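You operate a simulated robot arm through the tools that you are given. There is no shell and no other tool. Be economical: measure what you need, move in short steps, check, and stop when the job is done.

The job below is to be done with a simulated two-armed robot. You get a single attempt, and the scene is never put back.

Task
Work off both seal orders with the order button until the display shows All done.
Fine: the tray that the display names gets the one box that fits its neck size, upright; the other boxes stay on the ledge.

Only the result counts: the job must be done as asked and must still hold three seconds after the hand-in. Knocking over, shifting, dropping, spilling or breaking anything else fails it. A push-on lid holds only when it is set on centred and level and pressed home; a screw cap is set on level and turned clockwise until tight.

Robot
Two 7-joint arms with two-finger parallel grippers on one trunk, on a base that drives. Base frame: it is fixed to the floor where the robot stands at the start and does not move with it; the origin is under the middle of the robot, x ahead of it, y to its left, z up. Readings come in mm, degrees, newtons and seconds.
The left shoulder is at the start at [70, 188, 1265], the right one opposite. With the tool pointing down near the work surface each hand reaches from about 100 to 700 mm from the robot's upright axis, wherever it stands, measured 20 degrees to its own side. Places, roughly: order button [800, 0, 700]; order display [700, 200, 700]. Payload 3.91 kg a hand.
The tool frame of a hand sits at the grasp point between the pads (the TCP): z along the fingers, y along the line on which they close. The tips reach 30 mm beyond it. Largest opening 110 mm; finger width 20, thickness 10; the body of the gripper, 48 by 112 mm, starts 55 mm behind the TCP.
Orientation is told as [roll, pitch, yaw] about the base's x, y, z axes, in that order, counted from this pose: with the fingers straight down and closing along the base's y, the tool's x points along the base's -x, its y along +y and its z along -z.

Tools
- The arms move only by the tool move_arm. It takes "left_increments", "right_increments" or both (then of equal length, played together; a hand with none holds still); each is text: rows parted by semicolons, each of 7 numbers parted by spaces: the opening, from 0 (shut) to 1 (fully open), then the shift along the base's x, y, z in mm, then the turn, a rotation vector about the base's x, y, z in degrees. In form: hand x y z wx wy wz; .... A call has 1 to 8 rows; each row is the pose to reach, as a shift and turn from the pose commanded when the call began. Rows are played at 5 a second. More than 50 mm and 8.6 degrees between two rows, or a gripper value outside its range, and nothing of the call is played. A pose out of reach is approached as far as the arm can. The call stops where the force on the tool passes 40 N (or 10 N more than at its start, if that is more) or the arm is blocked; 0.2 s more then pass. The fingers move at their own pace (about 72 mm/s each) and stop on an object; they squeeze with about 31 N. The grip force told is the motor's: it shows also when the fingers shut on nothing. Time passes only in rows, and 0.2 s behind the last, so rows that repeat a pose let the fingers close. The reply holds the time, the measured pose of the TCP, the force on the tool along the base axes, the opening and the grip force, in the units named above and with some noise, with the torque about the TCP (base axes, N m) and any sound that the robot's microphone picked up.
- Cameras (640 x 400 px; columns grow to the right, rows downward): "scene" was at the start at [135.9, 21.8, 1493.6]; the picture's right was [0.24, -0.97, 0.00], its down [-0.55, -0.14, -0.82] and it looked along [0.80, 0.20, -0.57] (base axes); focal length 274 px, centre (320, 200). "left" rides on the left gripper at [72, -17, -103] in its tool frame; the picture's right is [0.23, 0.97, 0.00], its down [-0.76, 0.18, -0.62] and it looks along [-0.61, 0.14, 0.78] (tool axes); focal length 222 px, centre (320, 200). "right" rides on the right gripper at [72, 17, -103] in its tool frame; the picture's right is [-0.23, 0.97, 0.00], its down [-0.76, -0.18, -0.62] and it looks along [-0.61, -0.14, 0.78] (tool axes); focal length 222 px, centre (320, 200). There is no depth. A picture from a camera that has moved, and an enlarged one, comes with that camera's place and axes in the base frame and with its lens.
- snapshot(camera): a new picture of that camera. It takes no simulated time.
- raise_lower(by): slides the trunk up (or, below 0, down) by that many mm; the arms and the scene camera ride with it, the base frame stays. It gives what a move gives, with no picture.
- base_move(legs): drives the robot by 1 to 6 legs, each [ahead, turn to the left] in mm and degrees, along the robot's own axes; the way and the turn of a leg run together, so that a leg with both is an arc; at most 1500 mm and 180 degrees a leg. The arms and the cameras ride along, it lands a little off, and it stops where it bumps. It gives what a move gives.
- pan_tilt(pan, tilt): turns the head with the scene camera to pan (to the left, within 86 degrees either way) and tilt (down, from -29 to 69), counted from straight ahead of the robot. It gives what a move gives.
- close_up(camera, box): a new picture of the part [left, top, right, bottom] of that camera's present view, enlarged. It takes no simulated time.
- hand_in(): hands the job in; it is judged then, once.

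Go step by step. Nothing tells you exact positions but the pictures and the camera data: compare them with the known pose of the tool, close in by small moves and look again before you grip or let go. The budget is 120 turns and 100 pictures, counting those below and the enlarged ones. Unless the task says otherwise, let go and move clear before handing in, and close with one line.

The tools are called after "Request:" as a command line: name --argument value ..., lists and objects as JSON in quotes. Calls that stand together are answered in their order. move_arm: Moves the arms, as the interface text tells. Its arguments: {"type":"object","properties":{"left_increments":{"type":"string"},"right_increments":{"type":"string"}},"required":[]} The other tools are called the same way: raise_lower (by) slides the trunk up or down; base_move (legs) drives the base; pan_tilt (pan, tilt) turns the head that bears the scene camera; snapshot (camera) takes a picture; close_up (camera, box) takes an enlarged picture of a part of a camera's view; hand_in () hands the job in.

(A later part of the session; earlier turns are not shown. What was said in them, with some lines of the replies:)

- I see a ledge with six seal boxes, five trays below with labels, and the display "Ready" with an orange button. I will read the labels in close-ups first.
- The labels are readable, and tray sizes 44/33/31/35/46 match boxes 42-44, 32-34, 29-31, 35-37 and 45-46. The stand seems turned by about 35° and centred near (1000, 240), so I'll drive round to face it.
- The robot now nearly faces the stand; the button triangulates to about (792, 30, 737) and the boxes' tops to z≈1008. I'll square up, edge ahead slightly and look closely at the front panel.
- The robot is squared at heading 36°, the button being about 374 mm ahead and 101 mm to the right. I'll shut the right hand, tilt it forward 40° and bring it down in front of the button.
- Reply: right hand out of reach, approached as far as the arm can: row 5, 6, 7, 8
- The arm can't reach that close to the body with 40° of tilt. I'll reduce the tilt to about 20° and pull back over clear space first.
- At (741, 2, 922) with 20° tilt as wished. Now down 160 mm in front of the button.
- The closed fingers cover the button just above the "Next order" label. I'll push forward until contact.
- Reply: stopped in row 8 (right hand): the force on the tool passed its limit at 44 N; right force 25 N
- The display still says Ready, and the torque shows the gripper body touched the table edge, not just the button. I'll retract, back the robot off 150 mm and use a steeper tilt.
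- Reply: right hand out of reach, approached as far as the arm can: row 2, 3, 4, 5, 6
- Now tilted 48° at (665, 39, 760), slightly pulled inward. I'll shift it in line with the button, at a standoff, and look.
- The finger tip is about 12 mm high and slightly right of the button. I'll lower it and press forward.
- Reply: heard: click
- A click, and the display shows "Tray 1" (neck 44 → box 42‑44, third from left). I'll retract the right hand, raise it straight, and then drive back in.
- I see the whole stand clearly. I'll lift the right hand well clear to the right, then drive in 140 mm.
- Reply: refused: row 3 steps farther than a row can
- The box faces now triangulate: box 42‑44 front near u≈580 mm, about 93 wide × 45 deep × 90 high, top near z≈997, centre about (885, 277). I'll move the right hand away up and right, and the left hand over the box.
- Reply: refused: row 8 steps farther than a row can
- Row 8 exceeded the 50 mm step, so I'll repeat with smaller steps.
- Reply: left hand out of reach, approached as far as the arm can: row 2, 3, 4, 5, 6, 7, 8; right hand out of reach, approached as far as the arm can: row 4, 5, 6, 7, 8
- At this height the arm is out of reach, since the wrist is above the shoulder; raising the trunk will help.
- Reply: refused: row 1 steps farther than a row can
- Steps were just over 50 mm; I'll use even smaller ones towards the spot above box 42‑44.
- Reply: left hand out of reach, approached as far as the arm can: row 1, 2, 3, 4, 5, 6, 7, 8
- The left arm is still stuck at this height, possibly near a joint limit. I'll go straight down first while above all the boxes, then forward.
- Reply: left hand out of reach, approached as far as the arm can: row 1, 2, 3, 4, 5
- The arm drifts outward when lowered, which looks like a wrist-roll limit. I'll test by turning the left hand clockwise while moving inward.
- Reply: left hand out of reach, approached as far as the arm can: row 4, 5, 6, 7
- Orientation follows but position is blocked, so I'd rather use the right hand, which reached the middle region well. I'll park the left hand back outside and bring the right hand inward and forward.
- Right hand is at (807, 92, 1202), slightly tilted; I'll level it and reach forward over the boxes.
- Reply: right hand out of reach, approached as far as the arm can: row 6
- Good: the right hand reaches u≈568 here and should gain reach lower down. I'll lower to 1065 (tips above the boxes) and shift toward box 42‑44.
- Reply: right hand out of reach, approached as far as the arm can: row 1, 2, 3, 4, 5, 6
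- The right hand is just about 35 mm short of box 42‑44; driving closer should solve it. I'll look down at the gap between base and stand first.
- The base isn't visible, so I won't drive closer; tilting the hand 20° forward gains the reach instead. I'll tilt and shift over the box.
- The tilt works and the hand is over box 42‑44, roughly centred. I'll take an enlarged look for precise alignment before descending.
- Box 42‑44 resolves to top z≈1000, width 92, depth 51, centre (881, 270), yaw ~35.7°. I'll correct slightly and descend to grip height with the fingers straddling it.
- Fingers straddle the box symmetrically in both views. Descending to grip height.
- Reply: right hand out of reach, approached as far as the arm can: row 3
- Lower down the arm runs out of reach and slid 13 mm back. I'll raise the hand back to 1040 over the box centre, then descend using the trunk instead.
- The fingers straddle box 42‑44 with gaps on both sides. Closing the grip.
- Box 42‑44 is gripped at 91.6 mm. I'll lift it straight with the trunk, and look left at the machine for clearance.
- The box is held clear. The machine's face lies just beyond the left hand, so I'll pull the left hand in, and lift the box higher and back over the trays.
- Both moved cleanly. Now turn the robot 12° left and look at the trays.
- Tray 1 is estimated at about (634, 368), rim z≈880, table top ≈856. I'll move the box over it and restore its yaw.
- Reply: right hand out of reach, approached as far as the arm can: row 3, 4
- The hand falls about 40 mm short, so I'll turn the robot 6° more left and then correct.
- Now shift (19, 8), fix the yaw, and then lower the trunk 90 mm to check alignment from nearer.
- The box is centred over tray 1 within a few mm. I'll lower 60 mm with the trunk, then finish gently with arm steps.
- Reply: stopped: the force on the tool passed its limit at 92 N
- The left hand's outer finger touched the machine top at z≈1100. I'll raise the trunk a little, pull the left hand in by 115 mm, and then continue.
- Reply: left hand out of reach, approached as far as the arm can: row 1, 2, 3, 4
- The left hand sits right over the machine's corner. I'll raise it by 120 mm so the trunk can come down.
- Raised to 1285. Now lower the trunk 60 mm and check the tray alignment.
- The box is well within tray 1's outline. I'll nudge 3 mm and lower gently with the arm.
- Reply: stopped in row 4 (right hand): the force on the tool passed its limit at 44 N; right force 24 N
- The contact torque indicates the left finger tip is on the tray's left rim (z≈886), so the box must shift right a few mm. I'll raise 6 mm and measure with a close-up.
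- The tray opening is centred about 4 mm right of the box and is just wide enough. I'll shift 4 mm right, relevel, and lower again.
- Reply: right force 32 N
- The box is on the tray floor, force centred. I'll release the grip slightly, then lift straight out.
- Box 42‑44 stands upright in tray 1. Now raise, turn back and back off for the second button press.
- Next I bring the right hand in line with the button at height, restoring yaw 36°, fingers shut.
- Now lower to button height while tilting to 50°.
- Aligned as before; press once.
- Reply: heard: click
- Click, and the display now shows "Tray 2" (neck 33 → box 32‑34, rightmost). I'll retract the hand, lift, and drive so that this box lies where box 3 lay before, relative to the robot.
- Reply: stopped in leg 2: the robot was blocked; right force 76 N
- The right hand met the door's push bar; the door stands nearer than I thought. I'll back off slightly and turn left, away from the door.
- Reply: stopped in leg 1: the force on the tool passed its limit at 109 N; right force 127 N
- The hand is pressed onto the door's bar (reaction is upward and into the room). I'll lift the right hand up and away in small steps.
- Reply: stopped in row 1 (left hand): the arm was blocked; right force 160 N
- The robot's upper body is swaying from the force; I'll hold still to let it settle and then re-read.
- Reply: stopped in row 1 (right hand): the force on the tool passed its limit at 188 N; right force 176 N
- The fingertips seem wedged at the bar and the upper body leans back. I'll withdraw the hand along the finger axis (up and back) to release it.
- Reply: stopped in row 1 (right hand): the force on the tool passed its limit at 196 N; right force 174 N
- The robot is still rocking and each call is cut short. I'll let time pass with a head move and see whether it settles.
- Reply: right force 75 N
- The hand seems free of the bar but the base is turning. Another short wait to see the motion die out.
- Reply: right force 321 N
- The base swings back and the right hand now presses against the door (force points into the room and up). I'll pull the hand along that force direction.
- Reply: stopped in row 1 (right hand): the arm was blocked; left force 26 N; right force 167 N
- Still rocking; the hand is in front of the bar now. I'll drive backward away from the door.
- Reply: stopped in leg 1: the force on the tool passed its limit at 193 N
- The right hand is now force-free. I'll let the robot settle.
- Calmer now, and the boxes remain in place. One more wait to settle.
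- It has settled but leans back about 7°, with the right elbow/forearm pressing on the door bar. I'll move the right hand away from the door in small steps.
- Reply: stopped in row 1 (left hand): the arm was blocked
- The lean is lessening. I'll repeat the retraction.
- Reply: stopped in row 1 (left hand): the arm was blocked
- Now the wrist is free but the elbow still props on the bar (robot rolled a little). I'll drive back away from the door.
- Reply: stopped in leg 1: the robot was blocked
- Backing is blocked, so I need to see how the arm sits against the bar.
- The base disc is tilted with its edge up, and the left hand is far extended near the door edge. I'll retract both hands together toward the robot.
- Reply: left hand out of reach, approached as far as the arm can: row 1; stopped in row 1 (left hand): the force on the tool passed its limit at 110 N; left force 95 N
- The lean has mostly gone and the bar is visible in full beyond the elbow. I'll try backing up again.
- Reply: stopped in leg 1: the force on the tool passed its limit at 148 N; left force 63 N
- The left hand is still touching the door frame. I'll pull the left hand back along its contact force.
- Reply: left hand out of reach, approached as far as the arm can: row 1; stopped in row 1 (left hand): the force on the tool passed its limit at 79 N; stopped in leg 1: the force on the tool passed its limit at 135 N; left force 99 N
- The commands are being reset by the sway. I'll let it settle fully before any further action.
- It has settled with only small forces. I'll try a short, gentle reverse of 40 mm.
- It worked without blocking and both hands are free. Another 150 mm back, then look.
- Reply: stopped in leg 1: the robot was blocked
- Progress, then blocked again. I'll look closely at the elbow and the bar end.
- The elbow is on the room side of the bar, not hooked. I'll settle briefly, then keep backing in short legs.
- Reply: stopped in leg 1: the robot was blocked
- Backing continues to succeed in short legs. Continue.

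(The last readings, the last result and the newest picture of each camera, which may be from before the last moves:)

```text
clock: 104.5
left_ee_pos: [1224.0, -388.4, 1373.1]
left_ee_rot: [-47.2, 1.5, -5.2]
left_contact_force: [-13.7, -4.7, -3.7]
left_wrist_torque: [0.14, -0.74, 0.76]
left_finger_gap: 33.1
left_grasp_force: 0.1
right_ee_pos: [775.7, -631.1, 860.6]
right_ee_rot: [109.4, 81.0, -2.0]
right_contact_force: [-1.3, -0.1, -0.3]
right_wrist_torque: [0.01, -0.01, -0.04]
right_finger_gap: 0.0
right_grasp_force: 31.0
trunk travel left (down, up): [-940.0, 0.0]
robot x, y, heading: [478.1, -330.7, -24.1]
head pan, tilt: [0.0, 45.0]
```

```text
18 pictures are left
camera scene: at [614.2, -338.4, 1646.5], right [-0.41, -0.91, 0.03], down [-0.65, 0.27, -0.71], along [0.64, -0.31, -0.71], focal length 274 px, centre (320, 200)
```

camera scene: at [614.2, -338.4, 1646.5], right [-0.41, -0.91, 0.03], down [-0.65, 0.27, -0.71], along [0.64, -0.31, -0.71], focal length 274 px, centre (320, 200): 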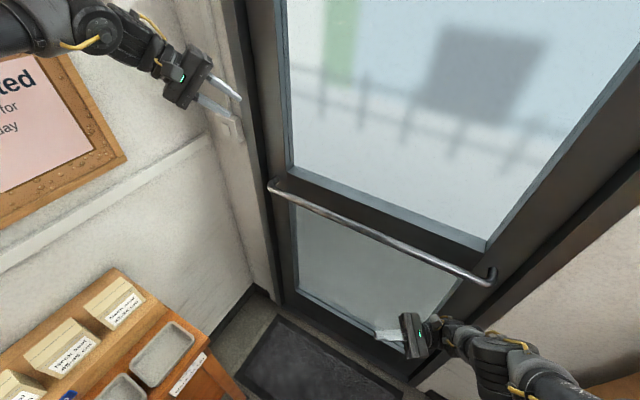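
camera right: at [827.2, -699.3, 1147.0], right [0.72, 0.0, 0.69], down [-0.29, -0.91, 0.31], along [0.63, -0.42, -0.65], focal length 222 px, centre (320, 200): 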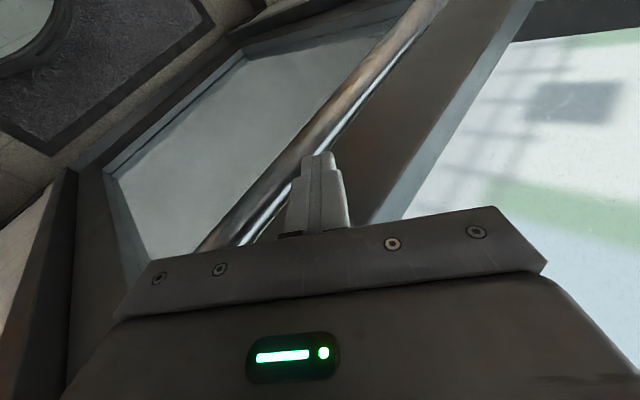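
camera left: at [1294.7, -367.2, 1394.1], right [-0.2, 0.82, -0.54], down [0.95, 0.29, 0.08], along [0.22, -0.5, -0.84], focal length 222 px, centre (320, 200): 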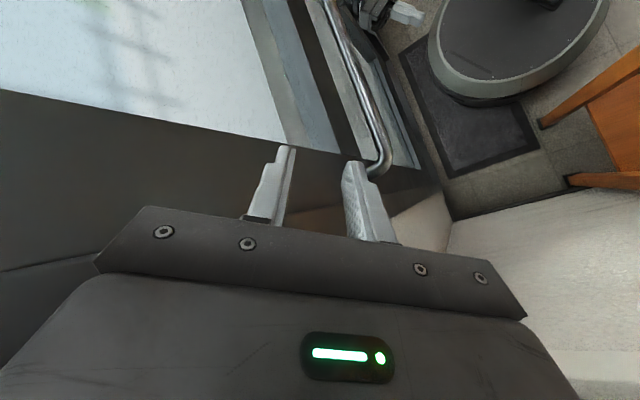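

The robot is upright and clear of the door now, and the boxes look undisturbed. I'll back off further, then restore the arm poses.

Request:
base_move --legs '[[-130, 0]]'

Request:
move_arm --left_increments "0.3 -40 10 0 5 0 -5;0.3 -80 20 0 10 0 -10;0.3 -120 30 0 15 0 -15;0.3 -160 40 0 20 0 -20;0.3 -200 50 0 26 0 -20;0.3 -240 60 0 32 0 -20;0.3 -280 70 0 40 0 -20"

```text
clock: 105.5
left_ee_pos: [1186.5, -391.0, 1356.5]
left_ee_rot: [-47.0, 2.1, -5.9]
left_contact_force: [2.0, -0.1, -2.2]
left_wrist_torque: [-0.09, 0.06, -0.01]
left_finger_gap: 33.0
left_grasp_force: 0.0
right_ee_pos: [738.9, -621.6, 852.5]
right_ee_rot: [114.1, 81.7, 2.5]
right_contact_force: [0.5, 1.9, 0.5]
right_wrist_torque: [-0.03, 0.01, 0.04]
right_finger_gap: 0.2
right_grasp_force: 30.8
trunk travel left (down, up): [-940.0, 0.0]
robot x, y, heading: [431.8, -313.8, -23.9]
head pan, tilt: [0.0, 45.0]
stopped in leg 1: the robot was blocked; the commanded pose is now the measured one
```

```text
clock: 107.1
left_ee_pos: [901.1, -301.8, 1374.5]
left_ee_rot: [-7.6, 11.4, -23.3]
left_contact_force: [-0.5, 0.8, 0.0]
left_wrist_torque: [-0.03, -0.05, 0.0]
left_finger_gap: 32.9
left_grasp_force: 0.1
left hand out of reach, approached as far as the arm can: row 1, 6, 7
right_ee_pos: [722.1, -628.0, 856.6]
right_ee_rot: [115.5, 80.5, 3.8]
right_contact_force: [-1.1, 0.1, -0.2]
right_wrist_torque: [0.01, 0.05, -0.03]
right_finger_gap: 0.2
right_grasp_force: 30.6
trunk travel left (down, up): [-940.0, 0.0]
robot x, y, heading: [428.5, -310.4, -24.0]
head pan, tilt: [0.0, 45.0]
```

The left hand is back to a sensible pose. Now I'll lift the right hand and turn its fingers back down (half of the 128° rotation in this call).

Request:
move_arm --right_increments "0 0 0 28 -7 -2.5 2.95;0 0 0 56 -14.1 -4.9 5.9;0 0 0 84 -21.1 -7.4 8.85;0 0 0 112 -28.2 -9.9 11.8;0 0 0 140 -35.2 -12.3 14.75;0 0 0 168 -42.3 -14.8 17.7;0 0 0 196 -49.3 -17.3 20.6;0 0 0 220 -56.4 -19.7 23.6"

Request:
snapshot --camera "scene"

```text
clock: 108.9
left_ee_pos: [906.0, -302.3, 1372.3]
left_ee_rot: [-7.8, 11.5, -23.3]
left_contact_force: [-0.6, -0.8, 0.5]
left_wrist_torque: [0.0, 0.04, -0.03]
left_finger_gap: 33.0
left_grasp_force: 0.0
right_ee_pos: [727.4, -630.1, 1074.0]
right_ee_rot: [33.3, 29.8, -47.0]
right_contact_force: [-0.3, 0.3, -0.6]
right_wrist_torque: [-0.05, -0.02, -0.02]
right_finger_gap: 0.1
right_grasp_force: 31.0
trunk travel left (down, up): [-940.0, 0.0]
robot x, y, heading: [430.4, -311.6, -23.7]
head pan, tilt: [0.0, 45.0]
```

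```text
17 pictures are left
camera scene: at [556.6, -347.3, 1644.3], right [-0.41, -0.91, 0.01], down [-0.65, 0.28, -0.71], along [0.64, -0.3, -0.71], focal length 274 px, centre (320, 200)
```

scene: 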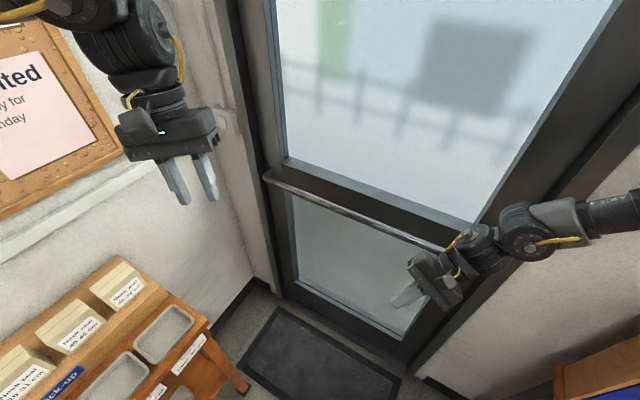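

Works well. Second half of the rotation, moving the hand slightly inward.

Request:
move_arm --right_increments "0 8 10 0 -7 -2.5 2.95;0 16 20 0 -14.1 -4.9 5.9;0 25 30 0 -21.1 -7.4 8.85;0 33 40 0 -28.2 -9.9 11.8;0 41 50 0 -35.2 -12.3 14.75;0 50 60 0 -42.3 -14.8 17.7;0 58 70 0 -49.3 -17.3 20.6;0 67 80 0 -56.4 -19.7 23.6"

```text
clock: 110.7
left_ee_pos: [905.7, -303.8, 1372.5]
left_ee_rot: [-7.9, 11.6, -23.2]
left_contact_force: [-0.2, 0.7, -1.1]
left_wrist_torque: [0.02, 0.0, -0.03]
left_finger_gap: 32.7
left_grasp_force: 0.1
right_ee_pos: [795.5, -548.0, 1072.8]
right_ee_rot: [0.0, -19.9, -24.3]
right_contact_force: [-0.2, 0.3, -0.4]
right_wrist_torque: [-0.02, 0.03, 0.04]
right_finger_gap: 0.2
right_grasp_force: 31.0
trunk travel left (down, up): [-940.0, 0.0]
robot x, y, heading: [431.2, -309.2, -24.0]
head pan, tilt: [0.0, 45.0]
```

The right hand is fully restored (tilt 20°, aligned to the robot). Now turn left 50° and drive up to the stand, with box 32‑34 in front of the right hand.

Request:
base_move --legs '[[0, 50], [115, 0]]'

Request:
snapshot --camera "scene"

```text
clock: 113.9
left_ee_pos: [794.7, 41.3, 1409.7]
left_ee_rot: [-20.8, 0.0, 6.7]
left_contact_force: [5.7, 1.5, -20.3]
left_wrist_torque: [-0.64, 0.46, -0.17]
left_finger_gap: 32.8
left_grasp_force: 0.0
right_ee_pos: [885.2, -175.2, 1081.5]
right_ee_rot: [-2.2, -21.5, 35.4]
right_contact_force: [-0.9, 0.7, 2.3]
right_wrist_torque: [-0.12, -0.08, -0.04]
right_finger_gap: 0.2
right_grasp_force: 30.7
trunk travel left (down, up): [-940.0, 0.0]
robot x, y, heading: [473.0, -286.7, 24.8]
head pan, tilt: [0.0, 45.0]
stopped in leg 2: the robot was blocked; the commanded pose is now the measured one
```

```text
16 pictures are left
camera scene: at [659.9, -203.7, 1644.9], right [0.41, -0.91, 0.0], down [-0.67, -0.31, -0.68], along [0.61, 0.28, -0.74], focal length 274 px, centre (320, 200)
```

scene: 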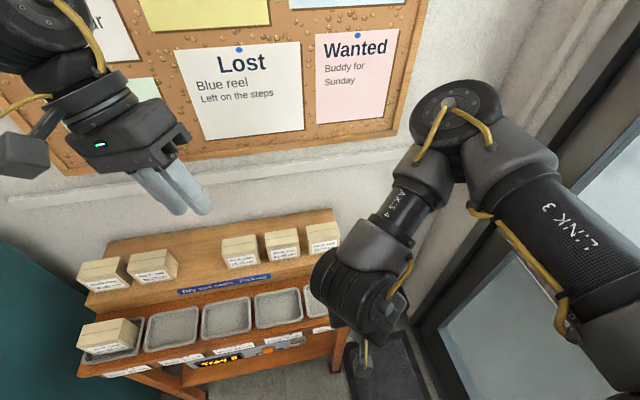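

The drive stopped as blocked with some forward sway. Boxes look fine; I'll let it settle and read again.

Request:
pan_tilt --pan 5 --tilt 45

Request:
pan_tilt --pan 0 --tilt 45

Request:
snapshot --camera "right"

```text
clock: 114.5
left_ee_pos: [783.7, 41.2, 1381.4]
left_ee_rot: [-16.4, 6.8, 16.0]
left_contact_force: [0.9, 0.5, -1.1]
left_wrist_torque: [-0.09, 0.09, -0.01]
left_finger_gap: 33.0
left_grasp_force: 0.0
right_ee_pos: [884.8, -176.3, 1074.6]
right_ee_rot: [0.4, -20.8, 26.2]
right_contact_force: [0.4, 0.4, 0.2]
right_wrist_torque: [0.01, 0.01, 0.03]
right_finger_gap: 0.2
right_grasp_force: 31.2
trunk travel left (down, up): [-940.0, 0.0]
robot x, y, heading: [470.5, -289.8, 24.5]
head pan, tilt: [5.0, 45.0]
```

```text
clock: 115.2
left_ee_pos: [754.2, 28.4, 1391.5]
left_ee_rot: [-16.2, 5.3, 15.9]
left_contact_force: [0.0, -0.1, 0.8]
left_wrist_torque: [0.04, -0.05, -0.01]
left_finger_gap: 33.1
left_grasp_force: 0.1
right_ee_pos: [862.0, -185.6, 1083.3]
right_ee_rot: [0.3, -22.2, 26.7]
right_contact_force: [-0.9, 0.6, -0.3]
right_wrist_torque: [0.02, -0.04, -0.01]
right_finger_gap: 0.0
right_grasp_force: 31.0
trunk travel left (down, up): [-940.0, 0.0]
robot x, y, heading: [473.8, -287.3, 24.4]
head pan, tilt: [0.0, 45.0]
```

```text
15 pictures are left
camera right: at [758.8, -218.2, 1151.0], right [-0.25, 0.96, 0.09], down [0.5, 0.05, 0.86], along [0.83, 0.26, -0.5], focal length 222 px, centre (320, 200)
```

right: 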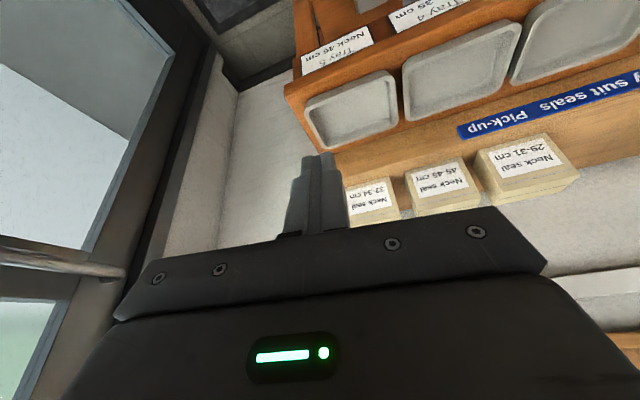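

Settled; no contact anywhere. I'll advance the remaining 70 mm in small legs.

Request:
base_move --legs '[[18, 0], [18, 0], [18, 0], [16, 0]]'

Request:
pan_tilt --pan 8 --tilt 48

Request:
snapshot --camera "scene"

```text
clock: 117.1
left_ee_pos: [826.0, 64.6, 1389.1]
left_ee_rot: [-16.6, 5.8, 16.1]
left_contact_force: [-0.7, -0.4, 0.2]
left_wrist_torque: [0.02, -0.04, 0.02]
left_finger_gap: 33.1
left_grasp_force: 0.0
right_ee_pos: [932.2, -151.1, 1080.3]
right_ee_rot: [0.2, -21.8, 26.8]
right_contact_force: [0.4, 0.1, 0.2]
right_wrist_torque: [0.03, -0.03, -0.04]
right_finger_gap: 0.0
right_grasp_force: 30.7
trunk travel left (down, up): [-940.0, 0.0]
robot x, y, heading: [541.8, -256.7, 24.8]
head pan, tilt: [0.0, 45.0]
```

```text
clock: 117.8
left_ee_pos: [827.0, 65.2, 1387.7]
left_ee_rot: [-16.5, 5.9, 15.9]
left_contact_force: [0.6, -0.8, 0.5]
left_wrist_torque: [0.03, -0.01, 0.0]
left_finger_gap: 32.9
left_grasp_force: 0.1
right_ee_pos: [932.3, -152.1, 1079.9]
right_ee_rot: [0.2, -21.7, 26.6]
right_contact_force: [-0.5, 0.4, 0.5]
right_wrist_torque: [0.01, -0.05, -0.03]
right_finger_gap: 0.2
right_grasp_force: 31.4
trunk travel left (down, up): [-940.0, 0.0]
robot x, y, heading: [539.4, -260.0, 24.4]
head pan, tilt: [8.0, 48.0]
```

```text
14 pictures are left
camera scene: at [646.8, -196.9, 1639.3], right [0.54, -0.84, 0.0], down [-0.63, -0.4, -0.67], along [0.57, 0.36, -0.74], focal length 274 px, centre (320, 200)
```

scene: 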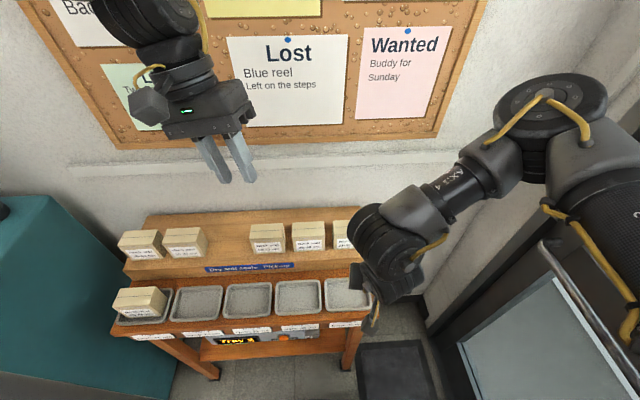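

Well placed. I'll move the open right hand over box 32‑34 at about (1088, −15) with yaw 36°.

Request:
move_arm --right_increments "1 31 27 0 0 0 2;1 62 54 0 0 0 4;1 93 81 0 0 0 6;1 124 109 0 -0.5 0.7 8;1 154 134 0 -1 1.4 9.1;1 154 134 0 -1 1.4 9.1"

Request:
close_up --camera "right" --box '[120, 0, 440, 200]'

```text
clock: 119.2
left_ee_pos: [832.7, 53.2, 1420.8]
left_ee_rot: [-22.5, 0.5, 11.6]
left_contact_force: [-0.2, -0.6, 1.0]
left_wrist_torque: [-0.03, 0.0, 0.03]
left_finger_gap: 33.3
left_grasp_force: 0.1
right_ee_pos: [1037.9, -15.3, 1100.8]
right_ee_rot: [-0.2, -20.0, 35.5]
right_contact_force: [-0.3, 0.5, 0.5]
right_wrist_torque: [-0.02, -0.02, -0.01]
right_finger_gap: 109.9
right_grasp_force: 0.1
right hand out of reach, approached as far as the arm can: row 4, 5, 6
trunk travel left (down, up): [-940.0, 0.0]
robot x, y, heading: [535.7, -261.1, 24.3]
head pan, tilt: [8.0, 48.0]
stopped in row 6 (left hand): the arm was blocked; the commanded pose is now the measured one
```

```text
2.00 times, centred on (280, 100) of right
camera zoom: at [943.2, -61.8, 1170.3], right [-0.39, 0.92, 0.08], down [0.51, 0.15, 0.85], along [0.77, 0.37, -0.53], focal length 444 px, centre (400, 400)
```

zoom: 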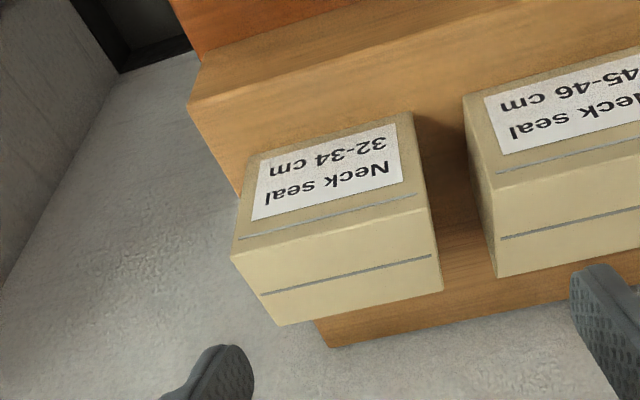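

The left arm reported "blocked" and the body seems to have shifted. I'll settle and check the camera pose.

Request:
pan_tilt --pan 12 --tilt 48

Request:
snapshot --camera "scene"

```text
clock: 119.9
left_ee_pos: [833.9, 55.3, 1420.0]
left_ee_rot: [-22.5, 0.5, 11.6]
left_contact_force: [-0.3, 0.2, 0.0]
left_wrist_torque: [0.0, 0.02, -0.01]
left_finger_gap: 33.2
left_grasp_force: 0.1
right_ee_pos: [1038.7, -15.8, 1098.5]
right_ee_rot: [0.0, -20.1, 35.5]
right_contact_force: [0.2, 0.8, -0.8]
right_wrist_torque: [0.01, 0.01, 0.01]
right_finger_gap: 109.7
right_grasp_force: 0.0
trunk travel left (down, up): [-940.0, 0.0]
robot x, y, heading: [534.8, -259.3, 24.5]
head pan, tilt: [12.0, 48.0]
```

```text
12 pictures are left
camera scene: at [644.5, -190.8, 1639.1], right [0.59, -0.8, 0.0], down [-0.6, -0.44, -0.67], along [0.54, 0.4, -0.74], focal length 274 px, centre (320, 200)
```

scene: 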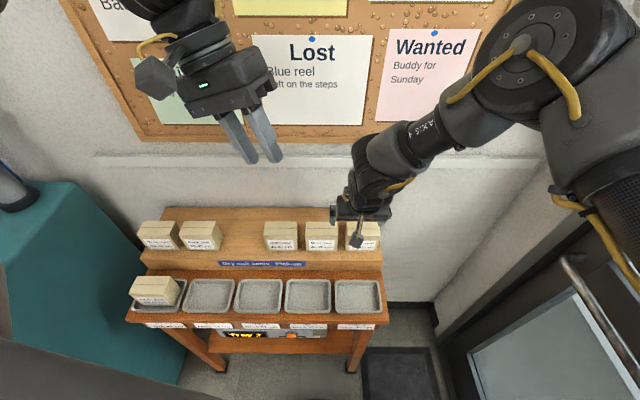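

The robot is upright; the target is (1090, −15), 50 mm beyond the hand. I'll edge the base ahead 45 mm in small legs.

Request:
base_move --legs '[[15, 0], [15, 0], [15, 0]]'

Request:
move_arm --right_increments "1 6 -10 0 0 0 0;1 11 -19 0 0 0 0;1 11 -19 0 0 0 0"

```text
clock: 121.4
left_ee_pos: [872.1, 71.0, 1420.1]
left_ee_rot: [-22.6, 0.5, 11.8]
left_contact_force: [-0.1, 0.8, 0.2]
left_wrist_torque: [0.05, -0.04, -0.01]
left_finger_gap: 33.1
left_grasp_force: 0.0
right_ee_pos: [1078.1, 0.7, 1099.6]
right_ee_rot: [-0.1, -20.2, 35.5]
right_contact_force: [-0.6, 0.6, 0.1]
right_wrist_torque: [-0.02, 0.0, -0.03]
right_finger_gap: 109.9
right_grasp_force: 0.0
trunk travel left (down, up): [-940.0, 0.0]
robot x, y, heading: [574.5, -238.1, 24.6]
head pan, tilt: [12.0, 48.0]
```

```text
clock: 122.2
left_ee_pos: [874.8, 72.9, 1421.0]
left_ee_rot: [-22.6, 0.5, 11.7]
left_contact_force: [-0.5, 0.6, 0.9]
left_wrist_torque: [-0.04, -0.02, 0.0]
left_finger_gap: 33.0
left_grasp_force: 0.0
right_ee_pos: [1081.3, -15.7, 1100.3]
right_ee_rot: [-0.1, -20.2, 35.3]
right_contact_force: [-0.8, 0.1, -0.9]
right_wrist_torque: [0.03, -0.01, -0.01]
right_finger_gap: 110.3
right_grasp_force: 0.1
right hand out of reach, approached as far as the arm can: row 1, 2, 3
trunk travel left (down, up): [-940.0, 0.0]
robot x, y, heading: [577.4, -241.4, 24.3]
head pan, tilt: [12.0, 48.0]
```

Nearly there: 9 mm short. A tiny base move finishes it, then I'll verify.

Request:
base_move --legs '[[9, 0], [0, -0.7]]'

Request:
close_up --camera "right" --box '[160, 0, 480, 200]'

```text
clock: 123.3
left_ee_pos: [889.3, 72.9, 1419.6]
left_ee_rot: [-22.6, 0.6, 10.9]
left_contact_force: [-0.5, 0.1, -0.5]
left_wrist_torque: [-0.04, 0.01, -0.03]
left_finger_gap: 33.1
left_grasp_force: 0.1
right_ee_pos: [1093.2, -18.0, 1100.7]
right_ee_rot: [-0.1, -20.1, 34.5]
right_contact_force: [0.2, 0.0, 0.4]
right_wrist_torque: [-0.01, 0.02, 0.0]
right_finger_gap: 110.1
right_grasp_force: 0.1
trunk travel left (down, up): [-940.0, 0.0]
robot x, y, heading: [584.4, -235.3, 23.8]
head pan, tilt: [12.0, 48.0]
```

```text
2.00 times, centred on (320, 100) of right
camera zoom: at [997.9, -61.2, 1171.5], right [-0.38, 0.92, 0.08], down [0.51, 0.14, 0.85], along [0.77, 0.36, -0.53], focal length 444 px, centre (320, 400)
```

zoom: 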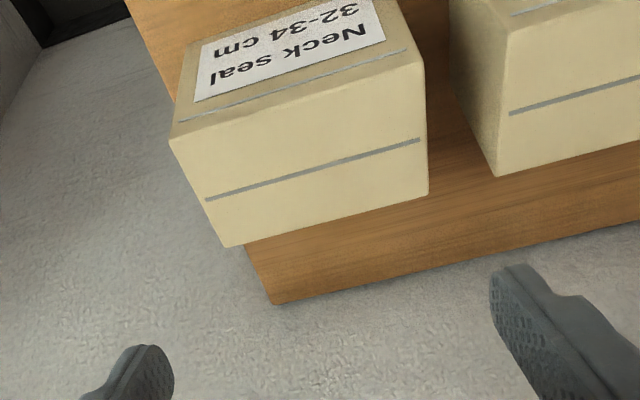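

The hand needs a 5 mm shift left. Correct, descend 65 mm with the trunk and check.

Request:
move_arm --right_increments "1 -4.5 3.2 0 0 0 1;1 -4.5 3.2 0 0 0 1"

Request:
raise_lower --by -65

Request:
snapshot --camera "right"

```text
clock: 123.9
left_ee_pos: [886.2, 72.8, 1419.8]
left_ee_rot: [-22.6, 0.5, 10.9]
left_contact_force: [-0.4, 0.9, 1.1]
left_wrist_torque: [0.04, 0.02, 0.0]
left_finger_gap: 33.1
left_grasp_force: 0.1
right_ee_pos: [1088.6, -15.0, 1102.0]
right_ee_rot: [-0.1, -20.2, 35.5]
right_contact_force: [0.1, 1.1, 0.5]
right_wrist_torque: [-0.01, 0.01, 0.01]
right_finger_gap: 110.1
right_grasp_force: 0.1
trunk travel left (down, up): [-940.0, 0.0]
robot x, y, heading: [585.2, -234.4, 23.5]
head pan, tilt: [12.0, 48.0]
```

```text
clock: 124.9
left_ee_pos: [886.2, 72.9, 1356.0]
left_ee_rot: [-22.6, 0.4, 10.8]
left_contact_force: [-0.5, 0.0, -0.3]
left_wrist_torque: [0.02, 0.0, 0.02]
left_finger_gap: 33.0
left_grasp_force: 0.0
right_ee_pos: [1087.3, -15.3, 1038.1]
right_ee_rot: [-0.1, -20.2, 35.4]
right_contact_force: [0.2, 0.1, 0.6]
right_wrist_torque: [0.03, 0.0, 0.02]
right_finger_gap: 110.4
right_grasp_force: 0.0
trunk travel left (down, up): [-875.0, 65.0]
robot x, y, heading: [586.4, -234.5, 23.9]
head pan, tilt: [12.0, 48.0]
```

```text
10 pictures are left
camera right: at [992.1, -59.9, 1107.5], right [-0.39, 0.92, 0.08], down [0.51, 0.15, 0.85], along [0.77, 0.37, -0.52], focal length 222 px, centre (320, 200)
```

right: 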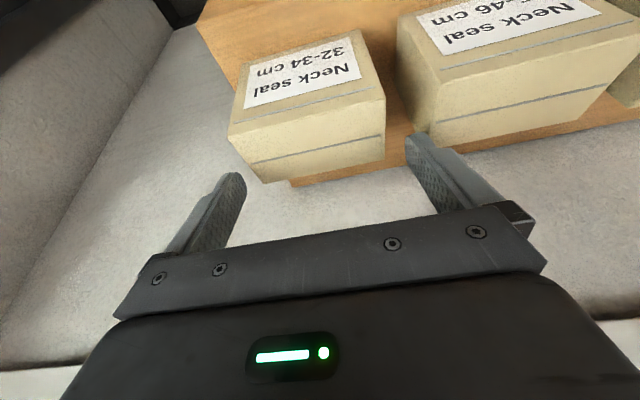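

This matches the earlier good view for box 42‑44. Descend to grip height and close.

Request:
raise_lower --by -65

Request:
move_arm --right_increments "0.7 0 0 0 0 0 0;0.7 0 0 0 0 0 0;0.7 0 0 0 0 0 0;0.7 0 0 0 0 0 0"

Request:
snapshot --camera "right"

```text
clock: 125.9
left_ee_pos: [887.2, 72.9, 1290.7]
left_ee_rot: [-22.7, 0.5, 10.9]
left_contact_force: [0.3, -0.1, 0.4]
left_wrist_torque: [-0.01, -0.04, 0.0]
left_finger_gap: 32.7
left_grasp_force: 0.0
right_ee_pos: [1087.7, -15.1, 972.3]
right_ee_rot: [-0.2, -20.2, 35.3]
right_contact_force: [0.4, 0.1, 0.7]
right_wrist_torque: [0.0, 0.02, -0.01]
right_finger_gap: 110.1
right_grasp_force: 0.1
trunk travel left (down, up): [-810.0, 130.0]
robot x, y, heading: [587.6, -234.3, 23.7]
head pan, tilt: [12.0, 48.0]
```

```text
clock: 126.9
left_ee_pos: [887.0, 72.4, 1290.1]
left_ee_rot: [-22.6, 0.5, 10.9]
left_contact_force: [-0.2, 0.0, 0.3]
left_wrist_torque: [0.0, -0.04, 0.06]
left_finger_gap: 33.3
left_grasp_force: 0.1
right_ee_pos: [1087.2, -15.3, 971.9]
right_ee_rot: [-0.1, -20.2, 35.3]
right_contact_force: [0.9, -0.6, 2.4]
right_wrist_torque: [0.1, 0.14, 0.03]
right_finger_gap: 91.8
right_grasp_force: 31.2
trunk travel left (down, up): [-810.0, 130.0]
robot x, y, heading: [581.4, -239.2, 23.8]
head pan, tilt: [12.0, 48.0]
```

```text
9 pictures are left
camera right: at [992.2, -60.1, 1042.5], right [-0.39, 0.92, 0.08], down [0.51, 0.14, 0.85], along [0.77, 0.37, -0.52], focal length 222 px, centre (320, 200)
```

right: 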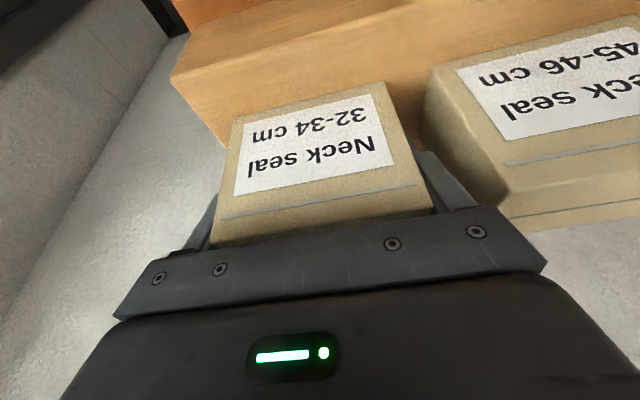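

Box 32‑34 is gripped. Lift with the trunk, then pull it back over the trays while moving the left hand out of the way.

Request:
raise_lower --by 130

Request:
move_arm --left_increments "0.3 -20 24 0 0 0 0;0.3 -40 48 0 0 0 0;0.3 -60 72 0 0 0 0;0.3 -80 96 0 0 0 0;0.3 -100 120 0 0 0 0;0.3 -114 136 0 0 0 0" --right_increments "0.7 -16 -12 0 0 0 0;0.7 -32 -24 0 0 0 0;0.7 -50 -36 0 0 0 0;0.7 -66 -48 0 0 0 0;0.7 -83 -60 0 0 0 0;0.7 -97 -70 0 0 0 0"

```text
clock: 128.5
left_ee_pos: [888.2, 71.4, 1422.9]
left_ee_rot: [-23.3, 0.0, 10.5]
left_contact_force: [0.1, 1.5, -3.1]
left_wrist_torque: [-0.28, -0.02, -0.03]
left_finger_gap: 32.8
left_grasp_force: 0.1
right_ee_pos: [1087.3, -14.1, 1102.5]
right_ee_rot: [-0.2, -20.2, 35.4]
right_contact_force: [0.4, -0.2, -1.5]
right_wrist_torque: [0.02, 0.0, 0.0]
right_finger_gap: 91.5
right_grasp_force: 30.7
trunk travel left (down, up): [-940.0, 0.0]
robot x, y, heading: [585.9, -234.3, 23.7]
head pan, tilt: [12.0, 48.0]
```

```text
clock: 129.9
left_ee_pos: [771.9, 206.6, 1418.9]
left_ee_rot: [-22.6, 0.5, 10.9]
left_contact_force: [-0.3, -0.2, -0.2]
left_wrist_torque: [0.02, 0.05, 0.01]
left_finger_gap: 33.0
left_grasp_force: 0.0
right_ee_pos: [988.6, -85.7, 1100.7]
right_ee_rot: [-0.1, -20.4, 35.4]
right_contact_force: [-0.1, -0.2, -1.6]
right_wrist_torque: [0.0, 0.02, 0.03]
right_finger_gap: 91.9
right_grasp_force: 31.0
trunk travel left (down, up): [-940.0, 0.0]
robot x, y, heading: [578.5, -231.5, 24.1]
head pan, tilt: [12.0, 48.0]
```

Both moved. Now turn left 36° in three legs.

Request:
base_move --legs '[[0, 12], [0, 12], [0, 12]]'

```text
clock: 132.6
left_ee_pos: [487.0, 229.9, 1421.4]
left_ee_rot: [-22.0, 0.7, 46.9]
left_contact_force: [0.8, 0.4, 0.3]
left_wrist_torque: [0.0, 0.03, 0.01]
left_finger_gap: 33.0
left_grasp_force: 0.0
right_ee_pos: [833.3, 120.7, 1099.5]
right_ee_rot: [0.4, -20.3, 71.1]
right_contact_force: [0.2, -0.6, 0.1]
right_wrist_torque: [-0.01, 0.03, -0.03]
right_finger_gap: 91.8
right_grasp_force: 31.1
trunk travel left (down, up): [-940.0, 0.0]
robot x, y, heading: [580.3, -232.1, 59.7]
head pan, tilt: [12.0, 48.0]
```

Now shift the box toward tray 2 and restore its yaw to ~35.7°.

Request:
move_arm --right_increments "0.7 -20 22 0 0 0 -6;0.7 -40 44 0 0 0 -12;0.7 -60 66 0 0 0 -18;0.7 -80 88 0 0 0 -24;0.7 -99 110 0 0 0 -30;0.7 -117 132 0 0 0 -35.4;0.7 -117 132 0 0 0 -35.4"

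Request:
raise_lower --by -120

Request:
snapshot --camera "right"

```text
clock: 134.2
left_ee_pos: [481.4, 231.0, 1420.9]
left_ee_rot: [-22.3, 0.5, 46.8]
left_contact_force: [-0.2, -1.0, 0.7]
left_wrist_torque: [-0.03, 0.01, -0.01]
left_finger_gap: 32.9
left_grasp_force: 0.0
right_ee_pos: [738.1, 240.6, 1103.4]
right_ee_rot: [0.3, -20.0, 35.7]
right_contact_force: [0.0, 0.3, -2.0]
right_wrist_torque: [0.04, 0.04, 0.01]
right_finger_gap: 91.5
right_grasp_force: 30.8
right hand out of reach, approached as far as the arm can: row 6, 7
trunk travel left (down, up): [-940.0, 0.0]
robot x, y, heading: [579.3, -233.7, 60.1]
head pan, tilt: [12.0, 48.0]
```

```text
clock: 135.7
left_ee_pos: [479.0, 232.3, 1300.5]
left_ee_rot: [-22.4, 0.5, 46.9]
left_contact_force: [0.9, 0.1, -0.9]
left_wrist_torque: [0.05, -0.02, -0.04]
left_finger_gap: 33.1
left_grasp_force: 0.1
right_ee_pos: [737.2, 241.7, 983.0]
right_ee_rot: [0.1, -20.1, 35.8]
right_contact_force: [0.2, -0.2, -1.2]
right_wrist_torque: [0.03, -0.02, 0.02]
right_finger_gap: 91.4
right_grasp_force: 30.9
trunk travel left (down, up): [-820.0, 120.0]
robot x, y, heading: [584.6, -231.8, 59.8]
head pan, tilt: [12.0, 48.0]
```

```text
8 pictures are left
camera right: at [642.7, 195.8, 1053.1], right [-0.4, 0.91, 0.08], down [0.51, 0.15, 0.85], along [0.76, 0.38, -0.53], focal length 222 px, centre (320, 200)
```

right: 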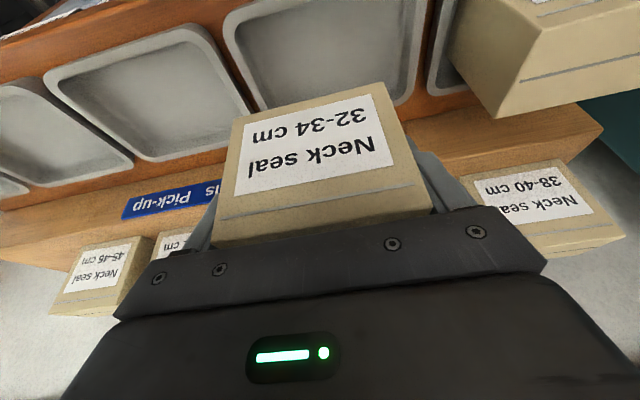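

The box is about 20 mm too far right. A 3.5° left turn plus a small arm correction brings it over tray 2.

Request:
base_move --legs '[[0, 3.5]]'

```text
clock: 136.6
left_ee_pos: [455.8, 224.3, 1301.6]
left_ee_rot: [-22.1, 0.8, 50.2]
left_contact_force: [0.1, -0.3, -0.6]
left_wrist_torque: [0.01, 0.0, -0.02]
left_finger_gap: 33.0
left_grasp_force: 0.1
right_ee_pos: [711.1, 249.6, 983.1]
right_ee_rot: [0.4, -20.0, 39.2]
right_contact_force: [-0.3, -0.1, -0.3]
right_wrist_torque: [-0.04, 0.03, 0.01]
right_finger_gap: 91.4
right_grasp_force: 30.6
trunk travel left (down, up): [-820.0, 120.0]
robot x, y, heading: [585.4, -236.1, 63.2]
head pan, tilt: [12.0, 48.0]
```

Correct by (7, 3) and yaw, lower to just above the rim, then check in close-up.

Request:
move_arm --right_increments "0.7 4 2 0 0 0 -1.8;0.7 7.4 3.4 0 0 0 -3.5;0.7 7.4 3.4 0 0 0 -3.5"

Request:
raise_lower --by -48

Request:
close_up --camera "right" --box '[160, 20, 480, 220]'

```text
clock: 137.4
left_ee_pos: [456.2, 223.9, 1301.5]
left_ee_rot: [-22.1, 0.7, 50.2]
left_contact_force: [-0.1, -0.6, 0.2]
left_wrist_torque: [0.0, 0.01, -0.02]
left_finger_gap: 33.0
left_grasp_force: 0.0
right_ee_pos: [718.5, 254.1, 983.5]
right_ee_rot: [0.4, -20.0, 35.6]
right_contact_force: [0.0, -0.8, -1.8]
right_wrist_torque: [0.0, 0.0, 0.03]
right_finger_gap: 91.7
right_grasp_force: 31.3
trunk travel left (down, up): [-820.0, 120.0]
robot x, y, heading: [580.2, -236.8, 63.3]
head pan, tilt: [12.0, 48.0]
```

```text
clock: 138.3
left_ee_pos: [455.3, 224.3, 1252.8]
left_ee_rot: [-22.2, 0.6, 50.3]
left_contact_force: [0.6, 0.3, 0.7]
left_wrist_torque: [0.01, 0.01, -0.04]
left_finger_gap: 32.9
left_grasp_force: 0.0
right_ee_pos: [718.8, 253.5, 936.7]
right_ee_rot: [0.5, -19.9, 35.7]
right_contact_force: [0.4, 0.0, -1.0]
right_wrist_torque: [-0.03, 0.0, 0.04]
right_finger_gap: 91.4
right_grasp_force: 30.7
trunk travel left (down, up): [-772.0, 168.0]
robot x, y, heading: [581.6, -232.8, 63.1]
head pan, tilt: [12.0, 48.0]
```

```text
2.00 times, centred on (320, 120) of right
camera zoom: at [624.5, 206.8, 1006.2], right [-0.4, 0.91, 0.08], down [0.51, 0.15, 0.84], along [0.76, 0.38, -0.53], focal length 444 px, centre (320, 360)
```

zoom: 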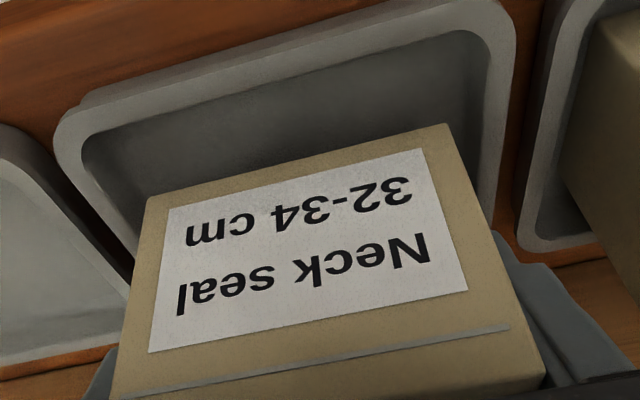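

The box is centred in tray 2's opening within 1 mm. Lower gently with the arm.

Request:
move_arm --right_increments "0.7 0.4 -0.6 -8 0 0 0;0.7 0.4 -0.6 -16 0 0 0;0.7 0.4 -0.6 -22 0 0 0;0.7 0.4 -0.6 -26 0 0 0;0.7 0.4 -0.6 -29 0 0 0;0.7 0.4 -0.6 -31 0 0 0;0.7 0.4 -0.6 -33 0 0 0;0.7 0.4 -0.6 -34 0 0 0"

```text
clock: 140.1
left_ee_pos: [452.7, 221.0, 1254.6]
left_ee_rot: [-22.0, 0.5, 50.2]
left_contact_force: [-0.2, 0.3, -0.2]
left_wrist_torque: [0.01, 0.0, -0.01]
left_finger_gap: 33.1
left_grasp_force: 0.0
right_ee_pos: [719.3, 250.6, 903.8]
right_ee_rot: [0.5, -20.2, 35.7]
right_contact_force: [-1.2, -0.1, 31.5]
right_wrist_torque: [-1.11, -0.41, -0.13]
right_finger_gap: 91.9
right_grasp_force: 30.6
trunk travel left (down, up): [-772.0, 168.0]
robot x, y, heading: [581.9, -232.9, 63.3]
head pan, tilt: [12.0, 48.0]
```

The box is on the tray floor (same height as before, 31 N). Release slightly and lift straight out.

Request:
move_arm --right_increments "0.7 0 0 2 0 0 0;0.87 0 0 2 0 0 0;0.87 0 0 2 0 0 0;0.87 0 0 12 0 0 0;0.87 0 0 22 0 0 0;0.87 0 0 30 0 0 0"

Request:
snapshot --camera "right"

```text
clock: 141.5
left_ee_pos: [454.8, 225.3, 1253.4]
left_ee_rot: [-22.2, 0.5, 50.2]
left_contact_force: [-0.2, -0.6, 1.0]
left_wrist_torque: [-0.01, 0.03, -0.03]
left_finger_gap: 33.0
left_grasp_force: 0.0
right_ee_pos: [718.4, 252.5, 929.7]
right_ee_rot: [0.3, -20.0, 35.7]
right_contact_force: [0.6, -0.7, 0.2]
right_wrist_torque: [-0.05, -0.01, 0.03]
right_finger_gap: 95.8
right_grasp_force: 0.1
trunk travel left (down, up): [-772.0, 168.0]
robot x, y, heading: [578.6, -232.7, 63.2]
head pan, tilt: [12.0, 48.0]
```

```text
6 pictures are left
camera right: at [625.0, 205.5, 1001.7], right [-0.4, 0.91, 0.08], down [0.51, 0.15, 0.84], along [0.76, 0.38, -0.53], focal length 222 px, centre (320, 200)
```

right: 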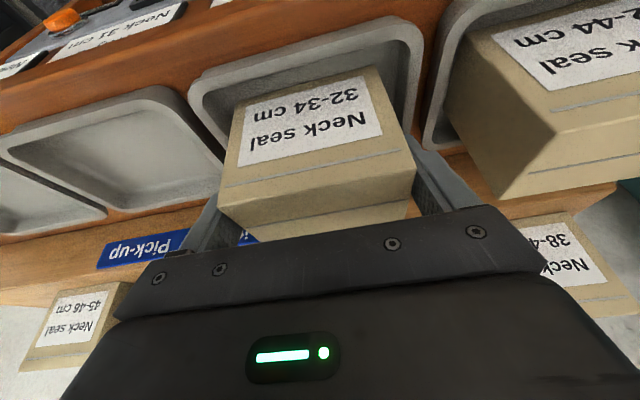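

Box 32‑34 stands in tray 2, and the 42‑44 box is still fine in tray 1. Now raise, pull the hand in, and drive back for the final button press.

Request:
raise_lower --by 168

Request:
move_arm --right_increments "0.87 -12 -24 0 0 0 5;0 -24 -48 0 0 0 10;0 -36 -71 0 0 0 15;0 -36 -71 0 0 0 20;0 -36 -71 0 0 0 27"

Request:
base_move --legs '[[0, -14], [0, -14], [0, -15], [-70, 0], [-100, 0], [-120, 0]]'

```text
clock: 143.4
left_ee_pos: [455.0, 224.4, 1421.3]
left_ee_rot: [-22.2, 0.6, 50.2]
left_contact_force: [-0.6, 0.1, 0.5]
left_wrist_torque: [-0.04, 0.01, 0.02]
left_finger_gap: 33.1
left_grasp_force: 0.0
right_ee_pos: [719.0, 251.5, 1099.0]
right_ee_rot: [0.4, -20.1, 35.7]
right_contact_force: [0.5, 0.2, 0.2]
right_wrist_torque: [-0.01, 0.02, 0.02]
right_finger_gap: 95.9
right_grasp_force: 0.1
trunk travel left (down, up): [-940.0, 0.0]
robot x, y, heading: [577.4, -232.4, 63.3]
head pan, tilt: [12.0, 48.0]
```

```text
clock: 144.6
left_ee_pos: [456.2, 224.7, 1422.1]
left_ee_rot: [-22.1, 0.6, 50.3]
left_contact_force: [0.1, 0.7, 0.2]
left_wrist_torque: [0.01, 0.01, 0.0]
left_finger_gap: 33.0
left_grasp_force: 0.1
right_ee_pos: [685.2, 181.1, 1098.2]
right_ee_rot: [0.4, -20.0, 62.8]
right_contact_force: [-0.4, -0.1, -0.3]
right_wrist_torque: [0.0, 0.0, -0.03]
right_finger_gap: 0.1
right_grasp_force: 30.9
trunk travel left (down, up): [-940.0, 0.0]
robot x, y, heading: [580.6, -226.7, 63.2]
head pan, tilt: [12.0, 48.0]
```

```text
clock: 149.8
left_ee_pos: [522.9, 81.8, 1410.8]
left_ee_rot: [-21.2, -0.4, 7.2]
left_contact_force: [-0.8, 0.5, -1.0]
left_wrist_torque: [0.04, -0.07, 0.03]
left_finger_gap: 32.9
left_grasp_force: 0.0
right_ee_pos: [663.9, -106.6, 1094.9]
right_ee_rot: [0.7, -20.9, 20.1]
right_contact_force: [0.9, -1.6, -0.5]
right_wrist_torque: [0.11, 0.04, 0.0]
right_finger_gap: 0.0
right_grasp_force: 30.7
trunk travel left (down, up): [-940.0, 0.0]
robot x, y, heading: [314.0, -335.8, 20.6]
head pan, tilt: [12.0, 48.0]
stopped in leg 6: the robot was blocked; the commanded pose is now the measured one
```

Good position. I'll lower the trunk to its initial height, turn to face the stand and go forward 80 mm.

Request:
raise_lower --by -165

Request:
base_move --legs '[[0, 8], [0, 7.4], [40, 0], [42, 0]]'

Request:
pan_tilt --pan 0 --tilt 45

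```text
clock: 150.4
left_ee_pos: [454.3, 64.0, 1396.9]
left_ee_rot: [-21.3, -5.6, 8.7]
left_contact_force: [2.8, 0.5, -1.1]
left_wrist_torque: [-0.05, 0.15, -0.07]
left_finger_gap: 33.1
left_grasp_force: 0.2
right_ee_pos: [641.2, -133.6, 1087.2]
right_ee_rot: [0.9, -24.9, 17.8]
right_contact_force: [0.7, 0.8, -0.1]
right_wrist_torque: [-0.11, 0.11, -0.05]
right_finger_gap: 0.0
right_grasp_force: 30.4
trunk travel left (down, up): [-912.0, 28.0]
robot x, y, heading: [318.6, -336.4, 20.8]
head pan, tilt: [12.0, 48.0]
stopped: the arm was blocked; the commanded pose is now the measured one
```

```text
clock: 153.0
left_ee_pos: [408.2, 134.2, 1393.3]
left_ee_rot: [-20.2, -4.0, 22.7]
left_contact_force: [-0.5, 0.5, 1.5]
left_wrist_torque: [0.03, -0.04, 0.04]
left_finger_gap: 33.0
left_grasp_force: 0.1
right_ee_pos: [617.0, -1.3, 1086.4]
right_ee_rot: [0.6, -24.3, 37.7]
right_contact_force: [-4.7, 0.8, 3.1]
right_wrist_torque: [-0.08, -0.32, -0.07]
right_finger_gap: 0.0
right_grasp_force: 31.0
trunk travel left (down, up): [-912.0, 28.0]
robot x, y, heading: [382.9, -286.5, 36.1]
head pan, tilt: [12.0, 48.0]
```

```text
clock: 153.8
left_ee_pos: [416.7, 136.7, 1391.6]
left_ee_rot: [-20.1, -3.6, 22.7]
left_contact_force: [0.6, -1.5, 0.7]
left_wrist_torque: [-0.01, 0.01, 0.01]
left_finger_gap: 33.1
left_grasp_force: 0.1
right_ee_pos: [622.1, 0.2, 1085.3]
right_ee_rot: [0.7, -24.0, 37.7]
right_contact_force: [-0.7, 0.4, 0.6]
right_wrist_torque: [0.04, -0.04, -0.01]
right_finger_gap: 0.1
right_grasp_force: 31.7
trunk travel left (down, up): [-912.0, 28.0]
robot x, y, heading: [380.4, -285.8, 36.3]
head pan, tilt: [0.0, 45.0]
```

Robot is at the right stand-off. Lower the trunk the rest, and bring the hand in line with the button.

Request:
raise_lower --by -137

Request:
move_arm --right_increments "0 28 -2 -8 0 0 0;0 56 -5 -16 0 0 0;0 84 -7 -24 0 0 0;0 108 -9 -32 0 0 -1.7;0 108 -9 -40 0 0 -1.7"

```text
clock: 155.4
left_ee_pos: [417.3, 138.1, 1252.8]
left_ee_rot: [-20.2, -3.5, 22.8]
left_contact_force: [-0.3, 0.4, 0.6]
left_wrist_torque: [-0.03, 0.03, -0.01]
left_finger_gap: 32.7
left_grasp_force: 0.1
right_ee_pos: [623.2, 1.7, 946.6]
right_ee_rot: [0.7, -23.8, 37.5]
right_contact_force: [-0.1, -0.9, -0.1]
right_wrist_torque: [-0.02, 0.0, -0.01]
right_finger_gap: 0.1
right_grasp_force: 31.0
trunk travel left (down, up): [-775.0, 165.0]
robot x, y, heading: [384.9, -287.3, 36.4]
head pan, tilt: [0.0, 45.0]
```

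```text
clock: 156.6
left_ee_pos: [417.0, 138.1, 1253.7]
left_ee_rot: [-20.2, -3.6, 22.7]
left_contact_force: [-0.1, -0.4, -0.6]
left_wrist_torque: [-0.03, -0.03, 0.0]
left_finger_gap: 32.9
left_grasp_force: 0.0
right_ee_pos: [732.2, -5.9, 907.0]
right_ee_rot: [0.6, -23.8, 35.9]
right_contact_force: [-0.5, -0.4, -0.6]
right_wrist_torque: [0.01, -0.02, 0.03]
right_finger_gap: 0.0
right_grasp_force: 30.7
trunk travel left (down, up): [-775.0, 165.0]
robot x, y, heading: [385.2, -289.0, 36.4]
head pan, tilt: [0.0, 45.0]
```

Now lower to button height with tilt to 50°, as before.

Request:
move_arm --right_increments "0 0 -1 -34 3 -4.2 0;0 0 -2 -68 6 -8.3 0;0 0 -3 -102 9.1 -12.5 0;0 0 -3 -136 12.1 -16.6 0;0 1 -3 -169 15.1 -20.8 0;0 1 -3 -169 15.1 -20.8 0"

Request:
snapshot --camera "right"

```text
clock: 158.0
left_ee_pos: [418.7, 137.2, 1254.1]
left_ee_rot: [-20.2, -3.4, 22.6]
left_contact_force: [0.0, 0.0, 0.1]
left_wrist_torque: [-0.01, 0.03, -0.02]
left_finger_gap: 32.8
left_grasp_force: 0.0
right_ee_pos: [734.4, -9.8, 736.6]
right_ee_rot: [0.7, -49.6, 35.9]
right_contact_force: [0.4, 0.5, -0.2]
right_wrist_torque: [-0.03, 0.01, 0.01]
right_finger_gap: 0.0
right_grasp_force: 31.0
trunk travel left (down, up): [-775.0, 165.0]
robot x, y, heading: [385.2, -286.0, 36.3]
head pan, tilt: [0.0, 45.0]
```

```text
5 pictures are left
camera right: at [622.8, -71.4, 746.5], right [-0.46, 0.87, 0.18], down [0.13, -0.14, 0.98], along [0.88, 0.47, -0.05], focal length 222 px, centre (320, 200)
```

right: 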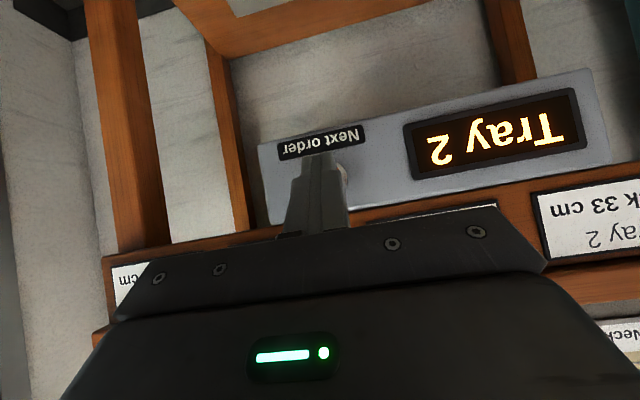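

Aligned as in the earlier presses. Press once.

Request:
move_arm --right_increments "0 15 13 0 0 0 0;0 23 19 0 0 0 0;0 27 22 0 0 0 0;0 31 25 0 0 0 0;0 35 28 0 0 0 0;0 39.5 31.3 0 0 0 0"

Request:
snapshot --camera "right"

```text
clock: 159.4
left_ee_pos: [418.6, 137.7, 1254.5]
left_ee_rot: [-20.2, -3.4, 22.7]
left_contact_force: [-0.3, -0.2, 0.0]
left_wrist_torque: [0.01, 0.02, -0.02]
left_finger_gap: 32.9
left_grasp_force: 0.1
right_ee_pos: [772.2, 20.8, 737.0]
right_ee_rot: [0.6, -49.5, 36.2]
right_contact_force: [-2.8, -3.4, -0.1]
right_wrist_torque: [-0.02, 0.02, -0.05]
right_finger_gap: 0.0
right_grasp_force: 31.3
trunk travel left (down, up): [-775.0, 165.0]
robot x, y, heading: [382.9, -286.3, 36.3]
head pan, tilt: [0.0, 45.0]
heard: click
```

```text
4 pictures are left
camera right: at [660.3, -39.8, 747.6], right [-0.46, 0.87, 0.18], down [0.13, -0.14, 0.98], along [0.88, 0.47, -0.05], focal length 222 px, centre (320, 200)
```

right: 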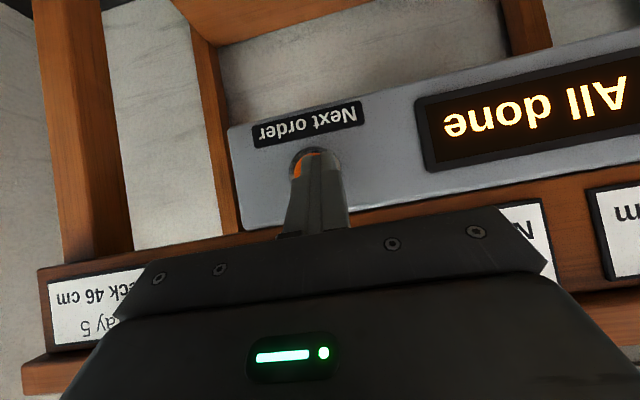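

The display shows "All done". I'll withdraw the finger and check the stand once more.

Request:
move_arm --right_increments "0 -20 -14.5 0 0 0 0;0 -40 -30 0 0 0 0;0 -55 -42 0 0 0 0"

Request:
snapshot --camera "scene"

```text
clock: 160.2
left_ee_pos: [417.9, 137.8, 1253.4]
left_ee_rot: [-20.3, -3.4, 22.7]
left_contact_force: [0.6, -0.6, -0.6]
left_wrist_torque: [0.05, 0.01, 0.01]
left_finger_gap: 32.9
left_grasp_force: 0.1
right_ee_pos: [718.6, -20.3, 739.1]
right_ee_rot: [0.7, -49.6, 36.0]
right_contact_force: [0.4, -0.4, 0.2]
right_wrist_torque: [-0.05, 0.04, -0.02]
right_finger_gap: 0.1
right_grasp_force: 31.6
trunk travel left (down, up): [-775.0, 165.0]
robot x, y, heading: [379.9, -288.9, 35.9]
head pan, tilt: [0.0, 45.0]
```

```text
3 pictures are left
camera scene: at [489.3, -207.0, 1478.3], right [0.59, -0.81, 0.0], down [-0.57, -0.42, -0.71], along [0.57, 0.42, -0.71], focal length 274 px, centre (320, 200)
```

scene: 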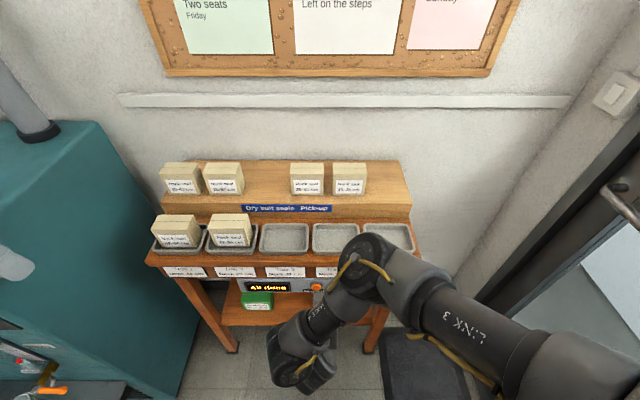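

The display shows "All done". Boxes 42‑44 and 32‑34 stand upright in trays 1 and 2, the other four are on the ledge, and both hands are clear, so I'm handing in.

Request:
hand_in

```text
The job is handed in.
```

Both seal orders are worked off and the display shows "All done": box 42‑44 is upright in tray 1, box 32‑34 is upright in tray 2, and the other four boxes are still on the ledge. On the way, the right hand caught on the door's push bar and the robot rocked hard before I got it free. The left hand also touched the machine top and the wall by the door. Nothing looks moved or damaged in the last pictures, but I did not check the door or the machine top closely.
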